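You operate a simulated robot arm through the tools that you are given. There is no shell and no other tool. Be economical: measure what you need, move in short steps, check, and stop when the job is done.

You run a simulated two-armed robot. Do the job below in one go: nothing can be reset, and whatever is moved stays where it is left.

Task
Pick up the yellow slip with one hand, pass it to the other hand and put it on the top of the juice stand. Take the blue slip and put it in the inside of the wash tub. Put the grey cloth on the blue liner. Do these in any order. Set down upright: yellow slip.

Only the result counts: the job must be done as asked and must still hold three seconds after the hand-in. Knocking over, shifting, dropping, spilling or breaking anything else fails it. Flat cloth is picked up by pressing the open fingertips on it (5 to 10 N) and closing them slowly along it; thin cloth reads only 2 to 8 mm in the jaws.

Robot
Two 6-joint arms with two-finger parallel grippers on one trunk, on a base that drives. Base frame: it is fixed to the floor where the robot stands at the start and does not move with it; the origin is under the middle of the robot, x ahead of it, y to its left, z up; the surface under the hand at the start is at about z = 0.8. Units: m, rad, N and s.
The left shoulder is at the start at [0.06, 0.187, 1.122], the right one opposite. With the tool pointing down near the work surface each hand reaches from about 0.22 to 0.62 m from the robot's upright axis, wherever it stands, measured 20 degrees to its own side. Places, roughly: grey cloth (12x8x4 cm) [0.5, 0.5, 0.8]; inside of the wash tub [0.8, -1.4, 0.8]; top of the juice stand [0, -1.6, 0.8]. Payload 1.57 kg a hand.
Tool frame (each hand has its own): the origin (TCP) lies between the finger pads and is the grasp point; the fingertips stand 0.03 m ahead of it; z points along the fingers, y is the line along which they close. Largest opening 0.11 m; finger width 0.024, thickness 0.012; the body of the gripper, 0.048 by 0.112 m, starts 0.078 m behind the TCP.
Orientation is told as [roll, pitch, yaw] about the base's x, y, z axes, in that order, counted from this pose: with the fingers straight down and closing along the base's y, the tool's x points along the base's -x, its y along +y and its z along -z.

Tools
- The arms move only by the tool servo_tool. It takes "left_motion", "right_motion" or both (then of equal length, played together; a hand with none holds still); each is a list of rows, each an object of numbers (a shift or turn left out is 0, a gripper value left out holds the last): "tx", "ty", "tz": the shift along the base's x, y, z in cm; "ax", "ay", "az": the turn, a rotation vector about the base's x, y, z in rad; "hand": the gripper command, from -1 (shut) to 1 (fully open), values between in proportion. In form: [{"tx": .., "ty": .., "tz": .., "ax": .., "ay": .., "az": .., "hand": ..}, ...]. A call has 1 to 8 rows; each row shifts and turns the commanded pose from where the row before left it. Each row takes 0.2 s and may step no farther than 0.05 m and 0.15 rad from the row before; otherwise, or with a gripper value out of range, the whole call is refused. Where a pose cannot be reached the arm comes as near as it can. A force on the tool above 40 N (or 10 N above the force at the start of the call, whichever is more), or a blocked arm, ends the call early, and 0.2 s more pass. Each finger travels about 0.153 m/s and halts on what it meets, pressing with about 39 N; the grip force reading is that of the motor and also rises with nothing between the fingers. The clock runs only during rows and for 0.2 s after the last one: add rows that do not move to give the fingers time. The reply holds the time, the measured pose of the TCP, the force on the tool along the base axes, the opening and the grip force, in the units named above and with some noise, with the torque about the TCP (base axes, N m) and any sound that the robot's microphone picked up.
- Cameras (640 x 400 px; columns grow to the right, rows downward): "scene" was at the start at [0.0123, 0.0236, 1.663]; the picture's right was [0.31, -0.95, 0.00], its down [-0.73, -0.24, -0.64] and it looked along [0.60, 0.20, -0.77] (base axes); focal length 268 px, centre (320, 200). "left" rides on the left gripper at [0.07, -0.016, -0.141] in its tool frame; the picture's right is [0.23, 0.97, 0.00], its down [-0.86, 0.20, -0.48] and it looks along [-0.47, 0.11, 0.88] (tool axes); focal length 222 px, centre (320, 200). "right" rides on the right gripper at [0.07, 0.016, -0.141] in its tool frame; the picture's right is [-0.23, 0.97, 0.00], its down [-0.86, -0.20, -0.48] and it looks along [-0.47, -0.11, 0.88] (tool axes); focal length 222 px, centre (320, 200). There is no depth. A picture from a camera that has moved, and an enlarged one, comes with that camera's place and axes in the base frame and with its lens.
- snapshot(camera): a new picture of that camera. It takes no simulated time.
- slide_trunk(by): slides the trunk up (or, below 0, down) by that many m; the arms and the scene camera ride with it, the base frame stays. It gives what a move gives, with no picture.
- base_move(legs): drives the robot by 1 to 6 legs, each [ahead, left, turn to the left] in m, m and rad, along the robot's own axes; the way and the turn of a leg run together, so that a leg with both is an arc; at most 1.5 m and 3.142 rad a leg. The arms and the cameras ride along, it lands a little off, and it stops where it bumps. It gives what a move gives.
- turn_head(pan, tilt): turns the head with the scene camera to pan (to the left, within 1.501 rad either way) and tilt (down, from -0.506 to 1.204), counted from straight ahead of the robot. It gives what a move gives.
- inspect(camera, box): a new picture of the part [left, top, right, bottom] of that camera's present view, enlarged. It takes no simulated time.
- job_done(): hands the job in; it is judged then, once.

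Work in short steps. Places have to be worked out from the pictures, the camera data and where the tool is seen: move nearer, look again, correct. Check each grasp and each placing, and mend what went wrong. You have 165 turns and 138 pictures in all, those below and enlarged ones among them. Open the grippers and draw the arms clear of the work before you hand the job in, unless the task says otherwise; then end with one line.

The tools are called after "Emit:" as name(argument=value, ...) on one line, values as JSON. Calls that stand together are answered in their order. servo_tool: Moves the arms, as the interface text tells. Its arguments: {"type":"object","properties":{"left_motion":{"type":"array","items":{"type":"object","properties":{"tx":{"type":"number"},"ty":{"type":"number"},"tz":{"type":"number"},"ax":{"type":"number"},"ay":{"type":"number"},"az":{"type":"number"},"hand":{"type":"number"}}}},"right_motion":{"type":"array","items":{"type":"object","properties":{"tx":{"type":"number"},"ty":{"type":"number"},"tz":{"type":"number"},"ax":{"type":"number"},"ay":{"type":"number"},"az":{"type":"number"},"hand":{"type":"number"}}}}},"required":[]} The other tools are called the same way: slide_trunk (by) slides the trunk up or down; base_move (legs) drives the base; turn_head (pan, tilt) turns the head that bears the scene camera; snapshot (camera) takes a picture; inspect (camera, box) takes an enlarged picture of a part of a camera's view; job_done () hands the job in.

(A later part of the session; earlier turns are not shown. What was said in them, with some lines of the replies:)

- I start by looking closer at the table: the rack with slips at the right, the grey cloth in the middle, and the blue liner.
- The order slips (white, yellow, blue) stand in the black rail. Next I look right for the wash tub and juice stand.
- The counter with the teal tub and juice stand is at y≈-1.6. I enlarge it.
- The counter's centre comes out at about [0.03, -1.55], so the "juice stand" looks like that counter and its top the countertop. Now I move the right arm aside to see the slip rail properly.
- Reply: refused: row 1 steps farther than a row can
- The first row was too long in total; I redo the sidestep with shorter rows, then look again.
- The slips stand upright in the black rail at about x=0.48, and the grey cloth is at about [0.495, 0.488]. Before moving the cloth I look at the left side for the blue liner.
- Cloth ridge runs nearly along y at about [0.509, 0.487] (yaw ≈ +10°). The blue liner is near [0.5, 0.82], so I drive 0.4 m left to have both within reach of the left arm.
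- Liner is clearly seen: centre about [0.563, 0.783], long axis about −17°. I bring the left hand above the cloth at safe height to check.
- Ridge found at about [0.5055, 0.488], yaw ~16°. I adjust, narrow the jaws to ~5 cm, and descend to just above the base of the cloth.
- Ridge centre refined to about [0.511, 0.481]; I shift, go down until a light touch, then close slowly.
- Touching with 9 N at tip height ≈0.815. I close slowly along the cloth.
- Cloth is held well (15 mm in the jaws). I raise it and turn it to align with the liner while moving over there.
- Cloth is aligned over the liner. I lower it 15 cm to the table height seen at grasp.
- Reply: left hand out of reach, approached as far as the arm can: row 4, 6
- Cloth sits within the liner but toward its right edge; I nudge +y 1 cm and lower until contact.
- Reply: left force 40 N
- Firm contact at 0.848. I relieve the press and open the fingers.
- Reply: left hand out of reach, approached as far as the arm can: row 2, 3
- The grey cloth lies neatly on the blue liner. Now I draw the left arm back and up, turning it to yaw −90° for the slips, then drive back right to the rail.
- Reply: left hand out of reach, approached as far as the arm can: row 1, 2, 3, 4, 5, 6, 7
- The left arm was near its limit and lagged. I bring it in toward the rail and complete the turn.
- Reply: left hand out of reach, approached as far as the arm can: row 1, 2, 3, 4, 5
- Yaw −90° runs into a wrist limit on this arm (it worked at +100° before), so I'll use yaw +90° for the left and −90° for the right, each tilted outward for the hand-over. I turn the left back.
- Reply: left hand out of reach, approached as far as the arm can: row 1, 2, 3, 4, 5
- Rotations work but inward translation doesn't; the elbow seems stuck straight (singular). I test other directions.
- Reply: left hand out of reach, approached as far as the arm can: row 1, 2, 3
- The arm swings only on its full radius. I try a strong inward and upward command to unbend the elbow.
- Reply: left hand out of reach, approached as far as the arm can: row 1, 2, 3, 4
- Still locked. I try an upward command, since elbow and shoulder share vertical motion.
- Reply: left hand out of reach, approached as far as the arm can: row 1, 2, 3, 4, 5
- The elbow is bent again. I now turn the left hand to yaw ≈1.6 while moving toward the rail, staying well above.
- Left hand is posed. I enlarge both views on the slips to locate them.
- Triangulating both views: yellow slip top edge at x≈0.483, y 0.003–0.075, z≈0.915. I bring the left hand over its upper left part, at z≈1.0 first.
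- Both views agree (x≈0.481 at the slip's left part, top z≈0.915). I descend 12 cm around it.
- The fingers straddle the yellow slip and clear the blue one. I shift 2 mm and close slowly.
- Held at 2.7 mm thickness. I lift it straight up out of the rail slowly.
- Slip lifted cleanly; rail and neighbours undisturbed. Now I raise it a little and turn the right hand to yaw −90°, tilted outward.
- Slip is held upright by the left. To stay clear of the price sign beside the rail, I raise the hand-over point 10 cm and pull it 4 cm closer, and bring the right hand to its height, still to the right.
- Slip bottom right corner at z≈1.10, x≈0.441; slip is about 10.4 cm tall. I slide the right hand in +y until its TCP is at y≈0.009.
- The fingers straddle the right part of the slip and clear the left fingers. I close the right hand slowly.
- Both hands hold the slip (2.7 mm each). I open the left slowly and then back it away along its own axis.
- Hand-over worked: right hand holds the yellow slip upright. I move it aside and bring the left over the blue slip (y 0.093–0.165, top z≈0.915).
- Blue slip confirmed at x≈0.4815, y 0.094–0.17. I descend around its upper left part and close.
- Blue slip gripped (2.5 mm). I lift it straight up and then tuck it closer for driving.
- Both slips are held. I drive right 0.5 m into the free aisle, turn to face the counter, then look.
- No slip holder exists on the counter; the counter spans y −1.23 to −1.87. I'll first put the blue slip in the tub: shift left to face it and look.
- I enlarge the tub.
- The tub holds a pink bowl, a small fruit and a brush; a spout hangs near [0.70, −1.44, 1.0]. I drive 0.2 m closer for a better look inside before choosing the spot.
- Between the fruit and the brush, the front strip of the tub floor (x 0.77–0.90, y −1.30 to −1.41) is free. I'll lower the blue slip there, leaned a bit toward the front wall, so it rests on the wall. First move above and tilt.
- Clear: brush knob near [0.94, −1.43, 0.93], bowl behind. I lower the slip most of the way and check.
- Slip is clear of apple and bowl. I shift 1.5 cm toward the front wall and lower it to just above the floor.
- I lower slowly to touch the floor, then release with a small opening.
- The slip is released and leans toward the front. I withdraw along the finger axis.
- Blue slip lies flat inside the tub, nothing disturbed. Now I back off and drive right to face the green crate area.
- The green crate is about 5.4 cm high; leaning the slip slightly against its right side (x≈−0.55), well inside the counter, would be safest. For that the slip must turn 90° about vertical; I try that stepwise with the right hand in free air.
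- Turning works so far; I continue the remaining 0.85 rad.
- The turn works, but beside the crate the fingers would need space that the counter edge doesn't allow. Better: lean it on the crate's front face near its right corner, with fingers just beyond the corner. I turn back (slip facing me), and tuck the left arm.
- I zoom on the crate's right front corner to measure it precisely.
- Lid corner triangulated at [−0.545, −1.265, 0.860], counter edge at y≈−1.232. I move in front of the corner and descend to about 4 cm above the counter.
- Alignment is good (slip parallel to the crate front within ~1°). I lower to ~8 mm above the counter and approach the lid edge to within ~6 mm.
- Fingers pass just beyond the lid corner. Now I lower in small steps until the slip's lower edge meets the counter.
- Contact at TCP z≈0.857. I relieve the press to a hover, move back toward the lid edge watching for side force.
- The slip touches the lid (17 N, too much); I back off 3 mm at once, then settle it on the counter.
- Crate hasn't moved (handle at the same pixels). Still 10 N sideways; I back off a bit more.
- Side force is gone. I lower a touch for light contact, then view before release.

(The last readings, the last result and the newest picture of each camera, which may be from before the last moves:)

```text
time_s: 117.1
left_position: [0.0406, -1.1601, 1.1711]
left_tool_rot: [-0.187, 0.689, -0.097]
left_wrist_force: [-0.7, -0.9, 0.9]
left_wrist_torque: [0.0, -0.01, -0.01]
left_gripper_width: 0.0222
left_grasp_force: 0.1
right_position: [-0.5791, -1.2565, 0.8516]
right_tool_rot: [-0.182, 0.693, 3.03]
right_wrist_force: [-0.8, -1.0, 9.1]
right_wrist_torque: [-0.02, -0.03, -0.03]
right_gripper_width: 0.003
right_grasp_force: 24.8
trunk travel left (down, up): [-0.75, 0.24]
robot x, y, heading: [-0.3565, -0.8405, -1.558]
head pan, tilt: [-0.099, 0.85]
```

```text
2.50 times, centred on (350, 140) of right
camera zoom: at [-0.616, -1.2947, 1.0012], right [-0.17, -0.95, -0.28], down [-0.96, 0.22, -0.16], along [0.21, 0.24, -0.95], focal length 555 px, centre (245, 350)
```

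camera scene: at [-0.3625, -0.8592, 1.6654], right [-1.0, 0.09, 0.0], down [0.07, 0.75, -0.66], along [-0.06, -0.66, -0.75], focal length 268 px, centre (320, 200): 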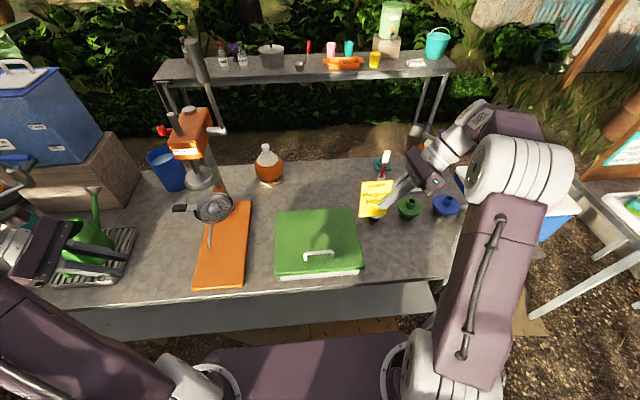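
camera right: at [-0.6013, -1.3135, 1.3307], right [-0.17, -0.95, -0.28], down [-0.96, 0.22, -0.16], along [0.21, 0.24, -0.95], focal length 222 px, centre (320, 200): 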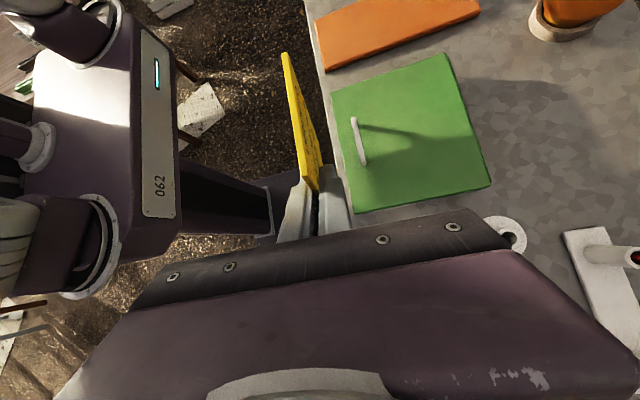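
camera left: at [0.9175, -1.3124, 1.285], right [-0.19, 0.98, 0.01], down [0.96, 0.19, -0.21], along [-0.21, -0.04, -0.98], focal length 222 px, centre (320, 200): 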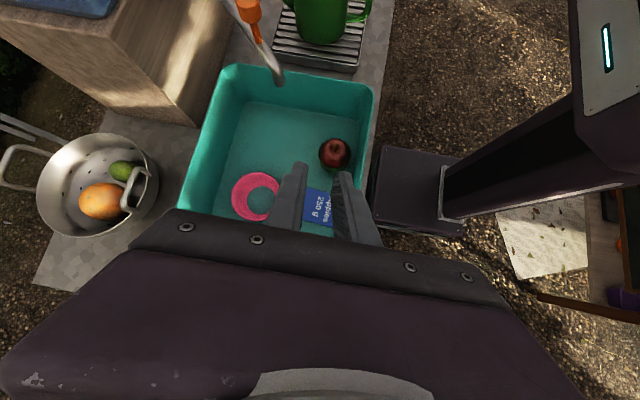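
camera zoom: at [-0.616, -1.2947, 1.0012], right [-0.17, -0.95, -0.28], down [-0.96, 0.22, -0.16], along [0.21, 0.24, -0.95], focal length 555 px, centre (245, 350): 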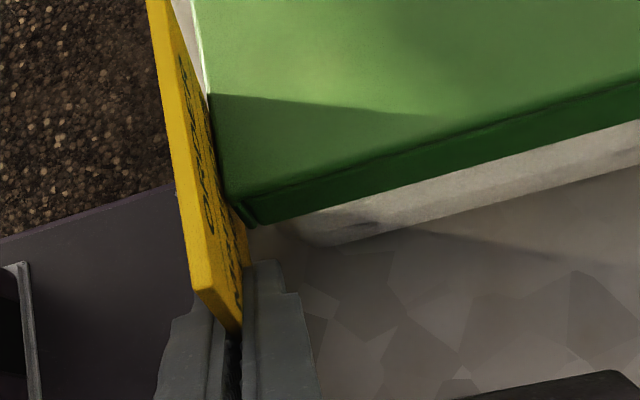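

Flush on the counter, leaning by ~8° just at the lid edge. I open the fingers slowly.

Emit:
servo_tool(right_motion=[{"hand": -0.95}, {"hand": -0.93}, {"hand": -0.9}, {"hand": -0.87}, {"hand": -0.84}, {}, {}])

Emit:
inspect(camera="right", box=[270, 60, 430, 220])

Emit:
inspect(camera="scene", box=[320, 220, 400, 300])

```text
time_s: 118.7
left_position: [0.0409, -1.161, 1.1709]
left_tool_rot: [-0.187, 0.686, -0.095]
left_wrist_force: [-0.7, 0.9, -0.7]
left_wrist_torque: [-0.01, 0.0, 0.02]
left_gripper_width: 0.0221
left_grasp_force: 0.1
right_position: [-0.5802, -1.2568, 0.8508]
right_tool_rot: [-0.183, 0.695, 3.03]
right_wrist_force: [0.3, -0.3, 0.6]
right_wrist_torque: [0.04, 0.0, 0.0]
right_gripper_width: 0.0086
right_grasp_force: 0.2
trunk travel left (down, up): [-0.75, 0.24]
robot x, y, heading: [-0.3572, -0.8426, -1.562]
head pan, tilt: [-0.099, 0.85]
```

```text
2.50 times, centred on (350, 140) of right
camera zoom: at [-0.6161, -1.2948, 1.0004], right [-0.17, -0.94, -0.28], down [-0.96, 0.22, -0.16], along [0.21, 0.25, -0.95], focal length 555 px, centre (245, 350)
```

zoom: 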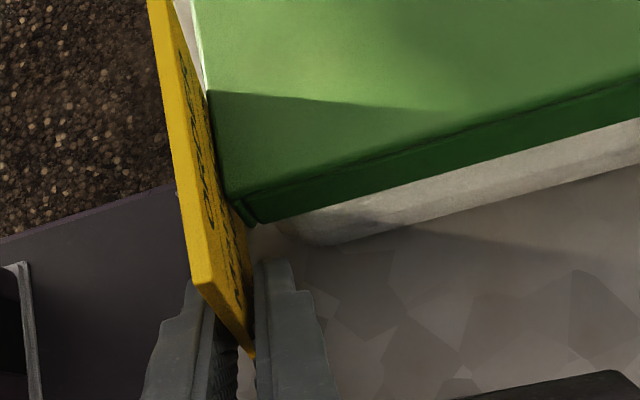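

```text
5.00 times, centred on (360, 260) of scene
camera zoom: at [-0.3625, -0.8622, 1.6653], right [-1.0, 0.09, 0.0], down [0.07, 0.75, -0.66], along [-0.06, -0.66, -0.75], focal length 1342 px, centre (120, -100)
```

zoom: 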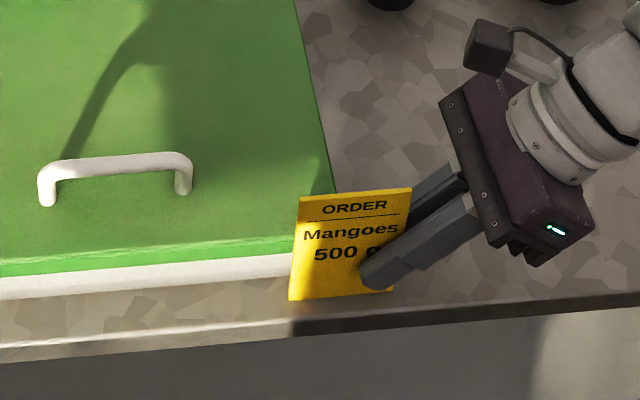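

The slip rests leaning on the lid. I open a little more, slowly, then check that it no longer touches the fingers.

Emit:
servo_tool(right_motion=[{"hand": -0.8}, {"hand": -0.76}, {"hand": -0.72}, {"hand": -0.68}, {}, {}])

Emit:
inspect(camera="right", box=[270, 60, 430, 220])

```text
time_s: 120.1
left_position: [0.0407, -1.1615, 1.1717]
left_tool_rot: [-0.186, 0.687, -0.096]
left_wrist_force: [-0.5, 0.5, 0.3]
left_wrist_torque: [0.01, -0.01, -0.02]
left_gripper_width: 0.0219
left_grasp_force: 0.1
right_position: [-0.5794, -1.2557, 0.8506]
right_tool_rot: [-0.184, 0.692, 3.029]
right_wrist_force: [-0.1, -0.7, -0.7]
right_wrist_torque: [0.01, 0.0, -0.03]
right_gripper_width: 0.0176
right_grasp_force: 0.2
trunk travel left (down, up): [-0.75, 0.24]
robot x, y, heading: [-0.3559, -0.8468, -1.555]
head pan, tilt: [-0.099, 0.85]
```

```text
2.50 times, centred on (350, 140) of right
camera zoom: at [-0.6161, -1.2949, 1.0004], right [-0.17, -0.94, -0.28], down [-0.96, 0.22, -0.16], along [0.21, 0.25, -0.95], focal length 555 px, centre (245, 350)
```

zoom: 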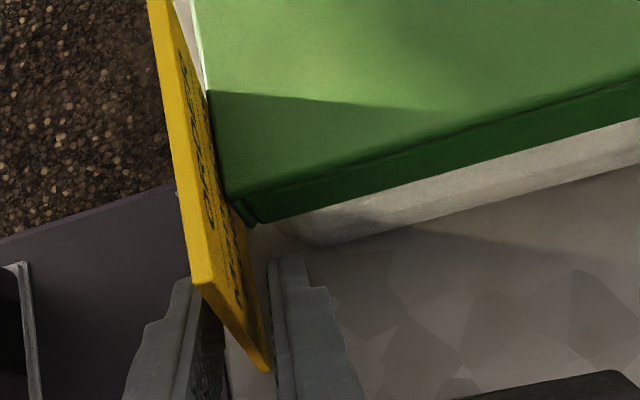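

The slip stands by itself against the lid. I open a bit more and back out along the finger axis.

Emit:
servo_tool(right_motion=[{"hand": -0.62}, {"hand": -0.56}, {"hand": -0.5}, {}])

Emit:
servo_tool(right_motion=[{"tx": -0.65, "ty": -0.1, "tz": 0.75}, {"tx": -1.3, "ty": -0.2, "tz": 1.5}, {"tx": -1.9, "ty": -0.3, "tz": 2.3}, {"tx": -2.5, "ty": -0.4, "tz": 3}, {"tx": -1, "tz": 4}, {"tz": 4}, {}])

Emit:
inspect(camera="scene", box=[320, 220, 400, 300])

Emit:
snapshot(camera="right")

```text
time_s: 121.1
left_position: [0.0416, -1.1613, 1.1717]
left_tool_rot: [-0.186, 0.689, -0.097]
left_wrist_force: [-0.8, 0.2, -0.4]
left_wrist_torque: [0.04, -0.02, 0.0]
left_gripper_width: 0.022
left_grasp_force: 0.1
right_position: [-0.5799, -1.2559, 0.8509]
right_tool_rot: [-0.181, 0.693, 3.029]
right_wrist_force: [0.4, 0.0, -0.3]
right_wrist_torque: [0.02, 0.01, 0.0]
right_gripper_width: 0.0274
right_grasp_force: 0.1
trunk travel left (down, up): [-0.75, 0.24]
robot x, y, heading: [-0.3486, -0.8431, -1.562]
head pan, tilt: [-0.099, 0.85]
```

```text
time_s: 122.7
left_position: [0.0396, -1.1618, 1.1717]
left_tool_rot: [-0.186, 0.687, -0.094]
left_wrist_force: [0.2, -1.1, 1.2]
left_wrist_torque: [0.01, -0.02, 0.0]
left_gripper_width: 0.0218
left_grasp_force: 0.0
right_position: [-0.6538, -1.267, 1.0064]
right_tool_rot: [-0.185, 0.694, 3.031]
right_wrist_force: [-0.4, 0.2, 0.1]
right_wrist_torque: [0.03, 0.01, 0.0]
right_gripper_width: 0.0275
right_grasp_force: 0.2
trunk travel left (down, up): [-0.75, 0.24]
robot x, y, heading: [-0.3512, -0.8422, -1.558]
head pan, tilt: [-0.099, 0.85]
```

```text
5.00 times, centred on (360, 260) of scene
camera zoom: at [-0.3632, -0.8627, 1.6653], right [-1.0, 0.09, 0.0], down [0.07, 0.75, -0.66], along [-0.06, -0.66, -0.75], focal length 1342 px, centre (120, -100)
```

zoom: 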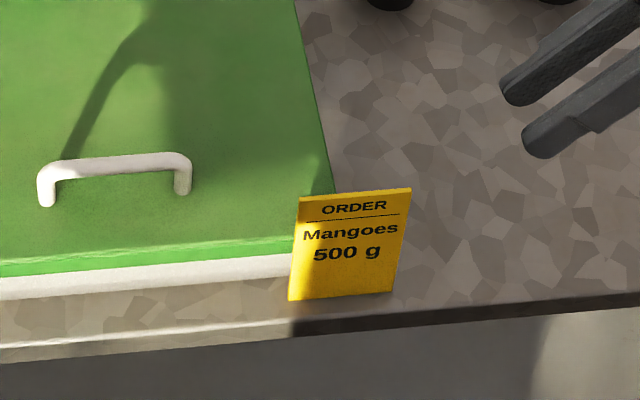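

```text
42 pictures are left
camera right: at [-0.69, -1.3046, 1.1562], right [-0.17, -0.94, -0.28], down [-0.96, 0.22, -0.16], along [0.21, 0.25, -0.95], focal length 222 px, centre (320, 200)
```

right: 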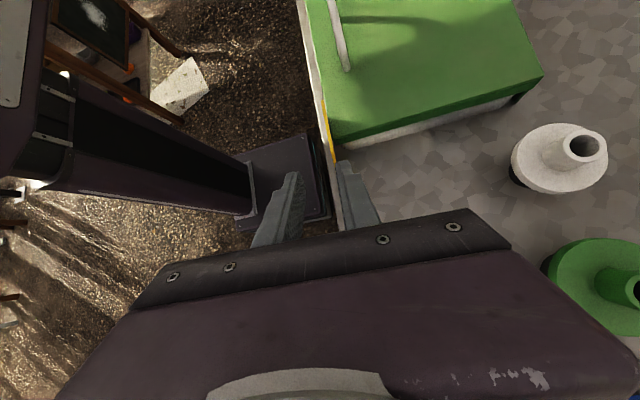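

The yellow slip stands on the counter, leaning slightly on the crate; crate unmoved. I raise the right hand, open both grippers, and back the robot off, then check everything once more.

Emit:
servo_tool(right_motion=[{"tz": 4}, {"tz": 4}, {"tz": 4}, {"hand": 0.5}, {}], left_motion=[{"tz": 1}, {}, {}, {"hand": 0.5}, {}])

Emit:
base_move(legs=[[-0.25, 0, 0]])

Emit:
turn_head(pan=0.0, tilt=0.8)

Emit:
snapshot(camera="scene")

Emit:
inspect(camera="scene", box=[260, 140, 420, 260])

```text
time_s: 123.9
left_position: [0.0409, -1.1617, 1.1821]
left_tool_rot: [-0.188, 0.688, -0.095]
left_wrist_force: [0.4, 0.0, 0.3]
left_wrist_torque: [0.0, 0.01, 0.02]
left_gripper_width: 0.0825
left_grasp_force: 0.0
right_position: [-0.653, -1.2665, 1.1281]
right_tool_rot: [-0.182, 0.694, 3.029]
right_wrist_force: [-0.2, 0.1, -0.1]
right_wrist_torque: [0.01, 0.03, -0.02]
right_gripper_width: 0.0825
right_grasp_force: 0.1
trunk travel left (down, up): [-0.75, 0.24]
robot x, y, heading: [-0.3537, -0.8452, -1.562]
head pan, tilt: [-0.099, 0.85]
```

```text
time_s: 125.8
left_position: [0.038, -0.9136, 1.1804]
left_tool_rot: [-0.187, 0.688, -0.095]
left_wrist_force: [0.3, -0.5, 0.2]
left_wrist_torque: [0.0, 0.02, 0.0]
left_gripper_width: 0.0825
left_grasp_force: 0.0
right_position: [-0.656, -1.0179, 1.1254]
right_tool_rot: [-0.186, 0.692, 3.028]
right_wrist_force: [-0.1, -0.4, -0.7]
right_wrist_torque: [-0.05, 0.0, -0.01]
right_gripper_width: 0.0828
right_grasp_force: 0.1
trunk travel left (down, up): [-0.75, 0.24]
robot x, y, heading: [-0.3552, -0.5941, -1.564]
head pan, tilt: [-0.099, 0.85]
```

```text
time_s: 126.4
left_position: [0.0377, -0.9123, 1.182]
left_tool_rot: [-0.189, 0.687, -0.094]
left_wrist_force: [0.4, 0.9, 0.0]
left_wrist_torque: [-0.02, -0.02, 0.04]
left_gripper_width: 0.0824
left_grasp_force: 0.0
right_position: [-0.6558, -1.0173, 1.1267]
right_tool_rot: [-0.183, 0.693, 3.031]
right_wrist_force: [1.1, 0.1, 0.1]
right_wrist_torque: [-0.03, 0.01, 0.01]
right_gripper_width: 0.0824
right_grasp_force: 0.0
trunk travel left (down, up): [-0.75, 0.24]
robot x, y, heading: [-0.359, -0.5946, -1.557]
head pan, tilt: [0.0, 0.799]
```

```text
41 pictures are left
camera scene: at [-0.3572, -0.6156, 1.6693], right [-1.0, -0.01, 0.0], down [-0.01, 0.72, -0.7], along [0.01, -0.7, -0.72], focal length 268 px, centre (320, 200)
```

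scene: 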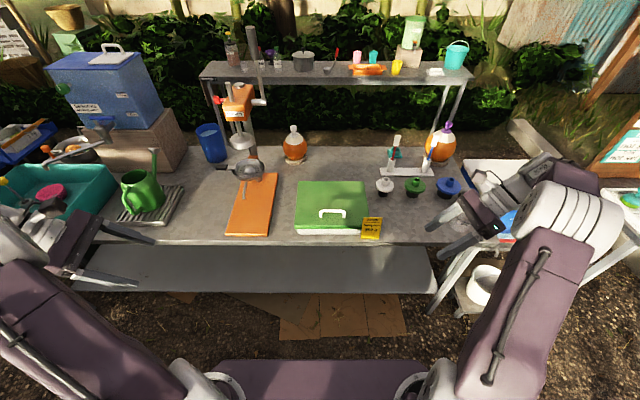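

```text
3.33 times, centred on (340, 200) of scene
camera zoom: at [-0.3572, -0.6156, 1.6693], right [-1.0, -0.01, 0.0], down [-0.01, 0.72, -0.7], along [0.01, -0.7, -0.72], focal length 895 px, centre (253, 200)
```

zoom: 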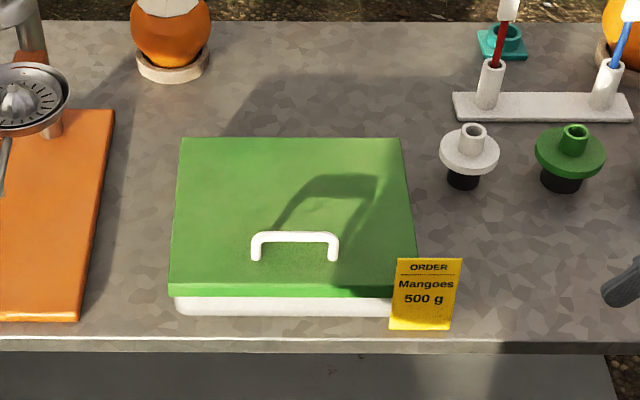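

Everything holds: the yellow slip stands on the counter, the blue slip is in the tub, the grey cloth is on the liner, and both hands are open and clear. I hand the job in.

Emit:
job_done()

```text
The job is handed in.
```

The job is handed in with all three items placed. The yellow slip, passed from left hand to right, stands on the counter leaning about 8° against the green crate. I took that counter to be the juice stand's top. The blue slip lies flat in the wash tub, and the grey cloth is on the blue liner.
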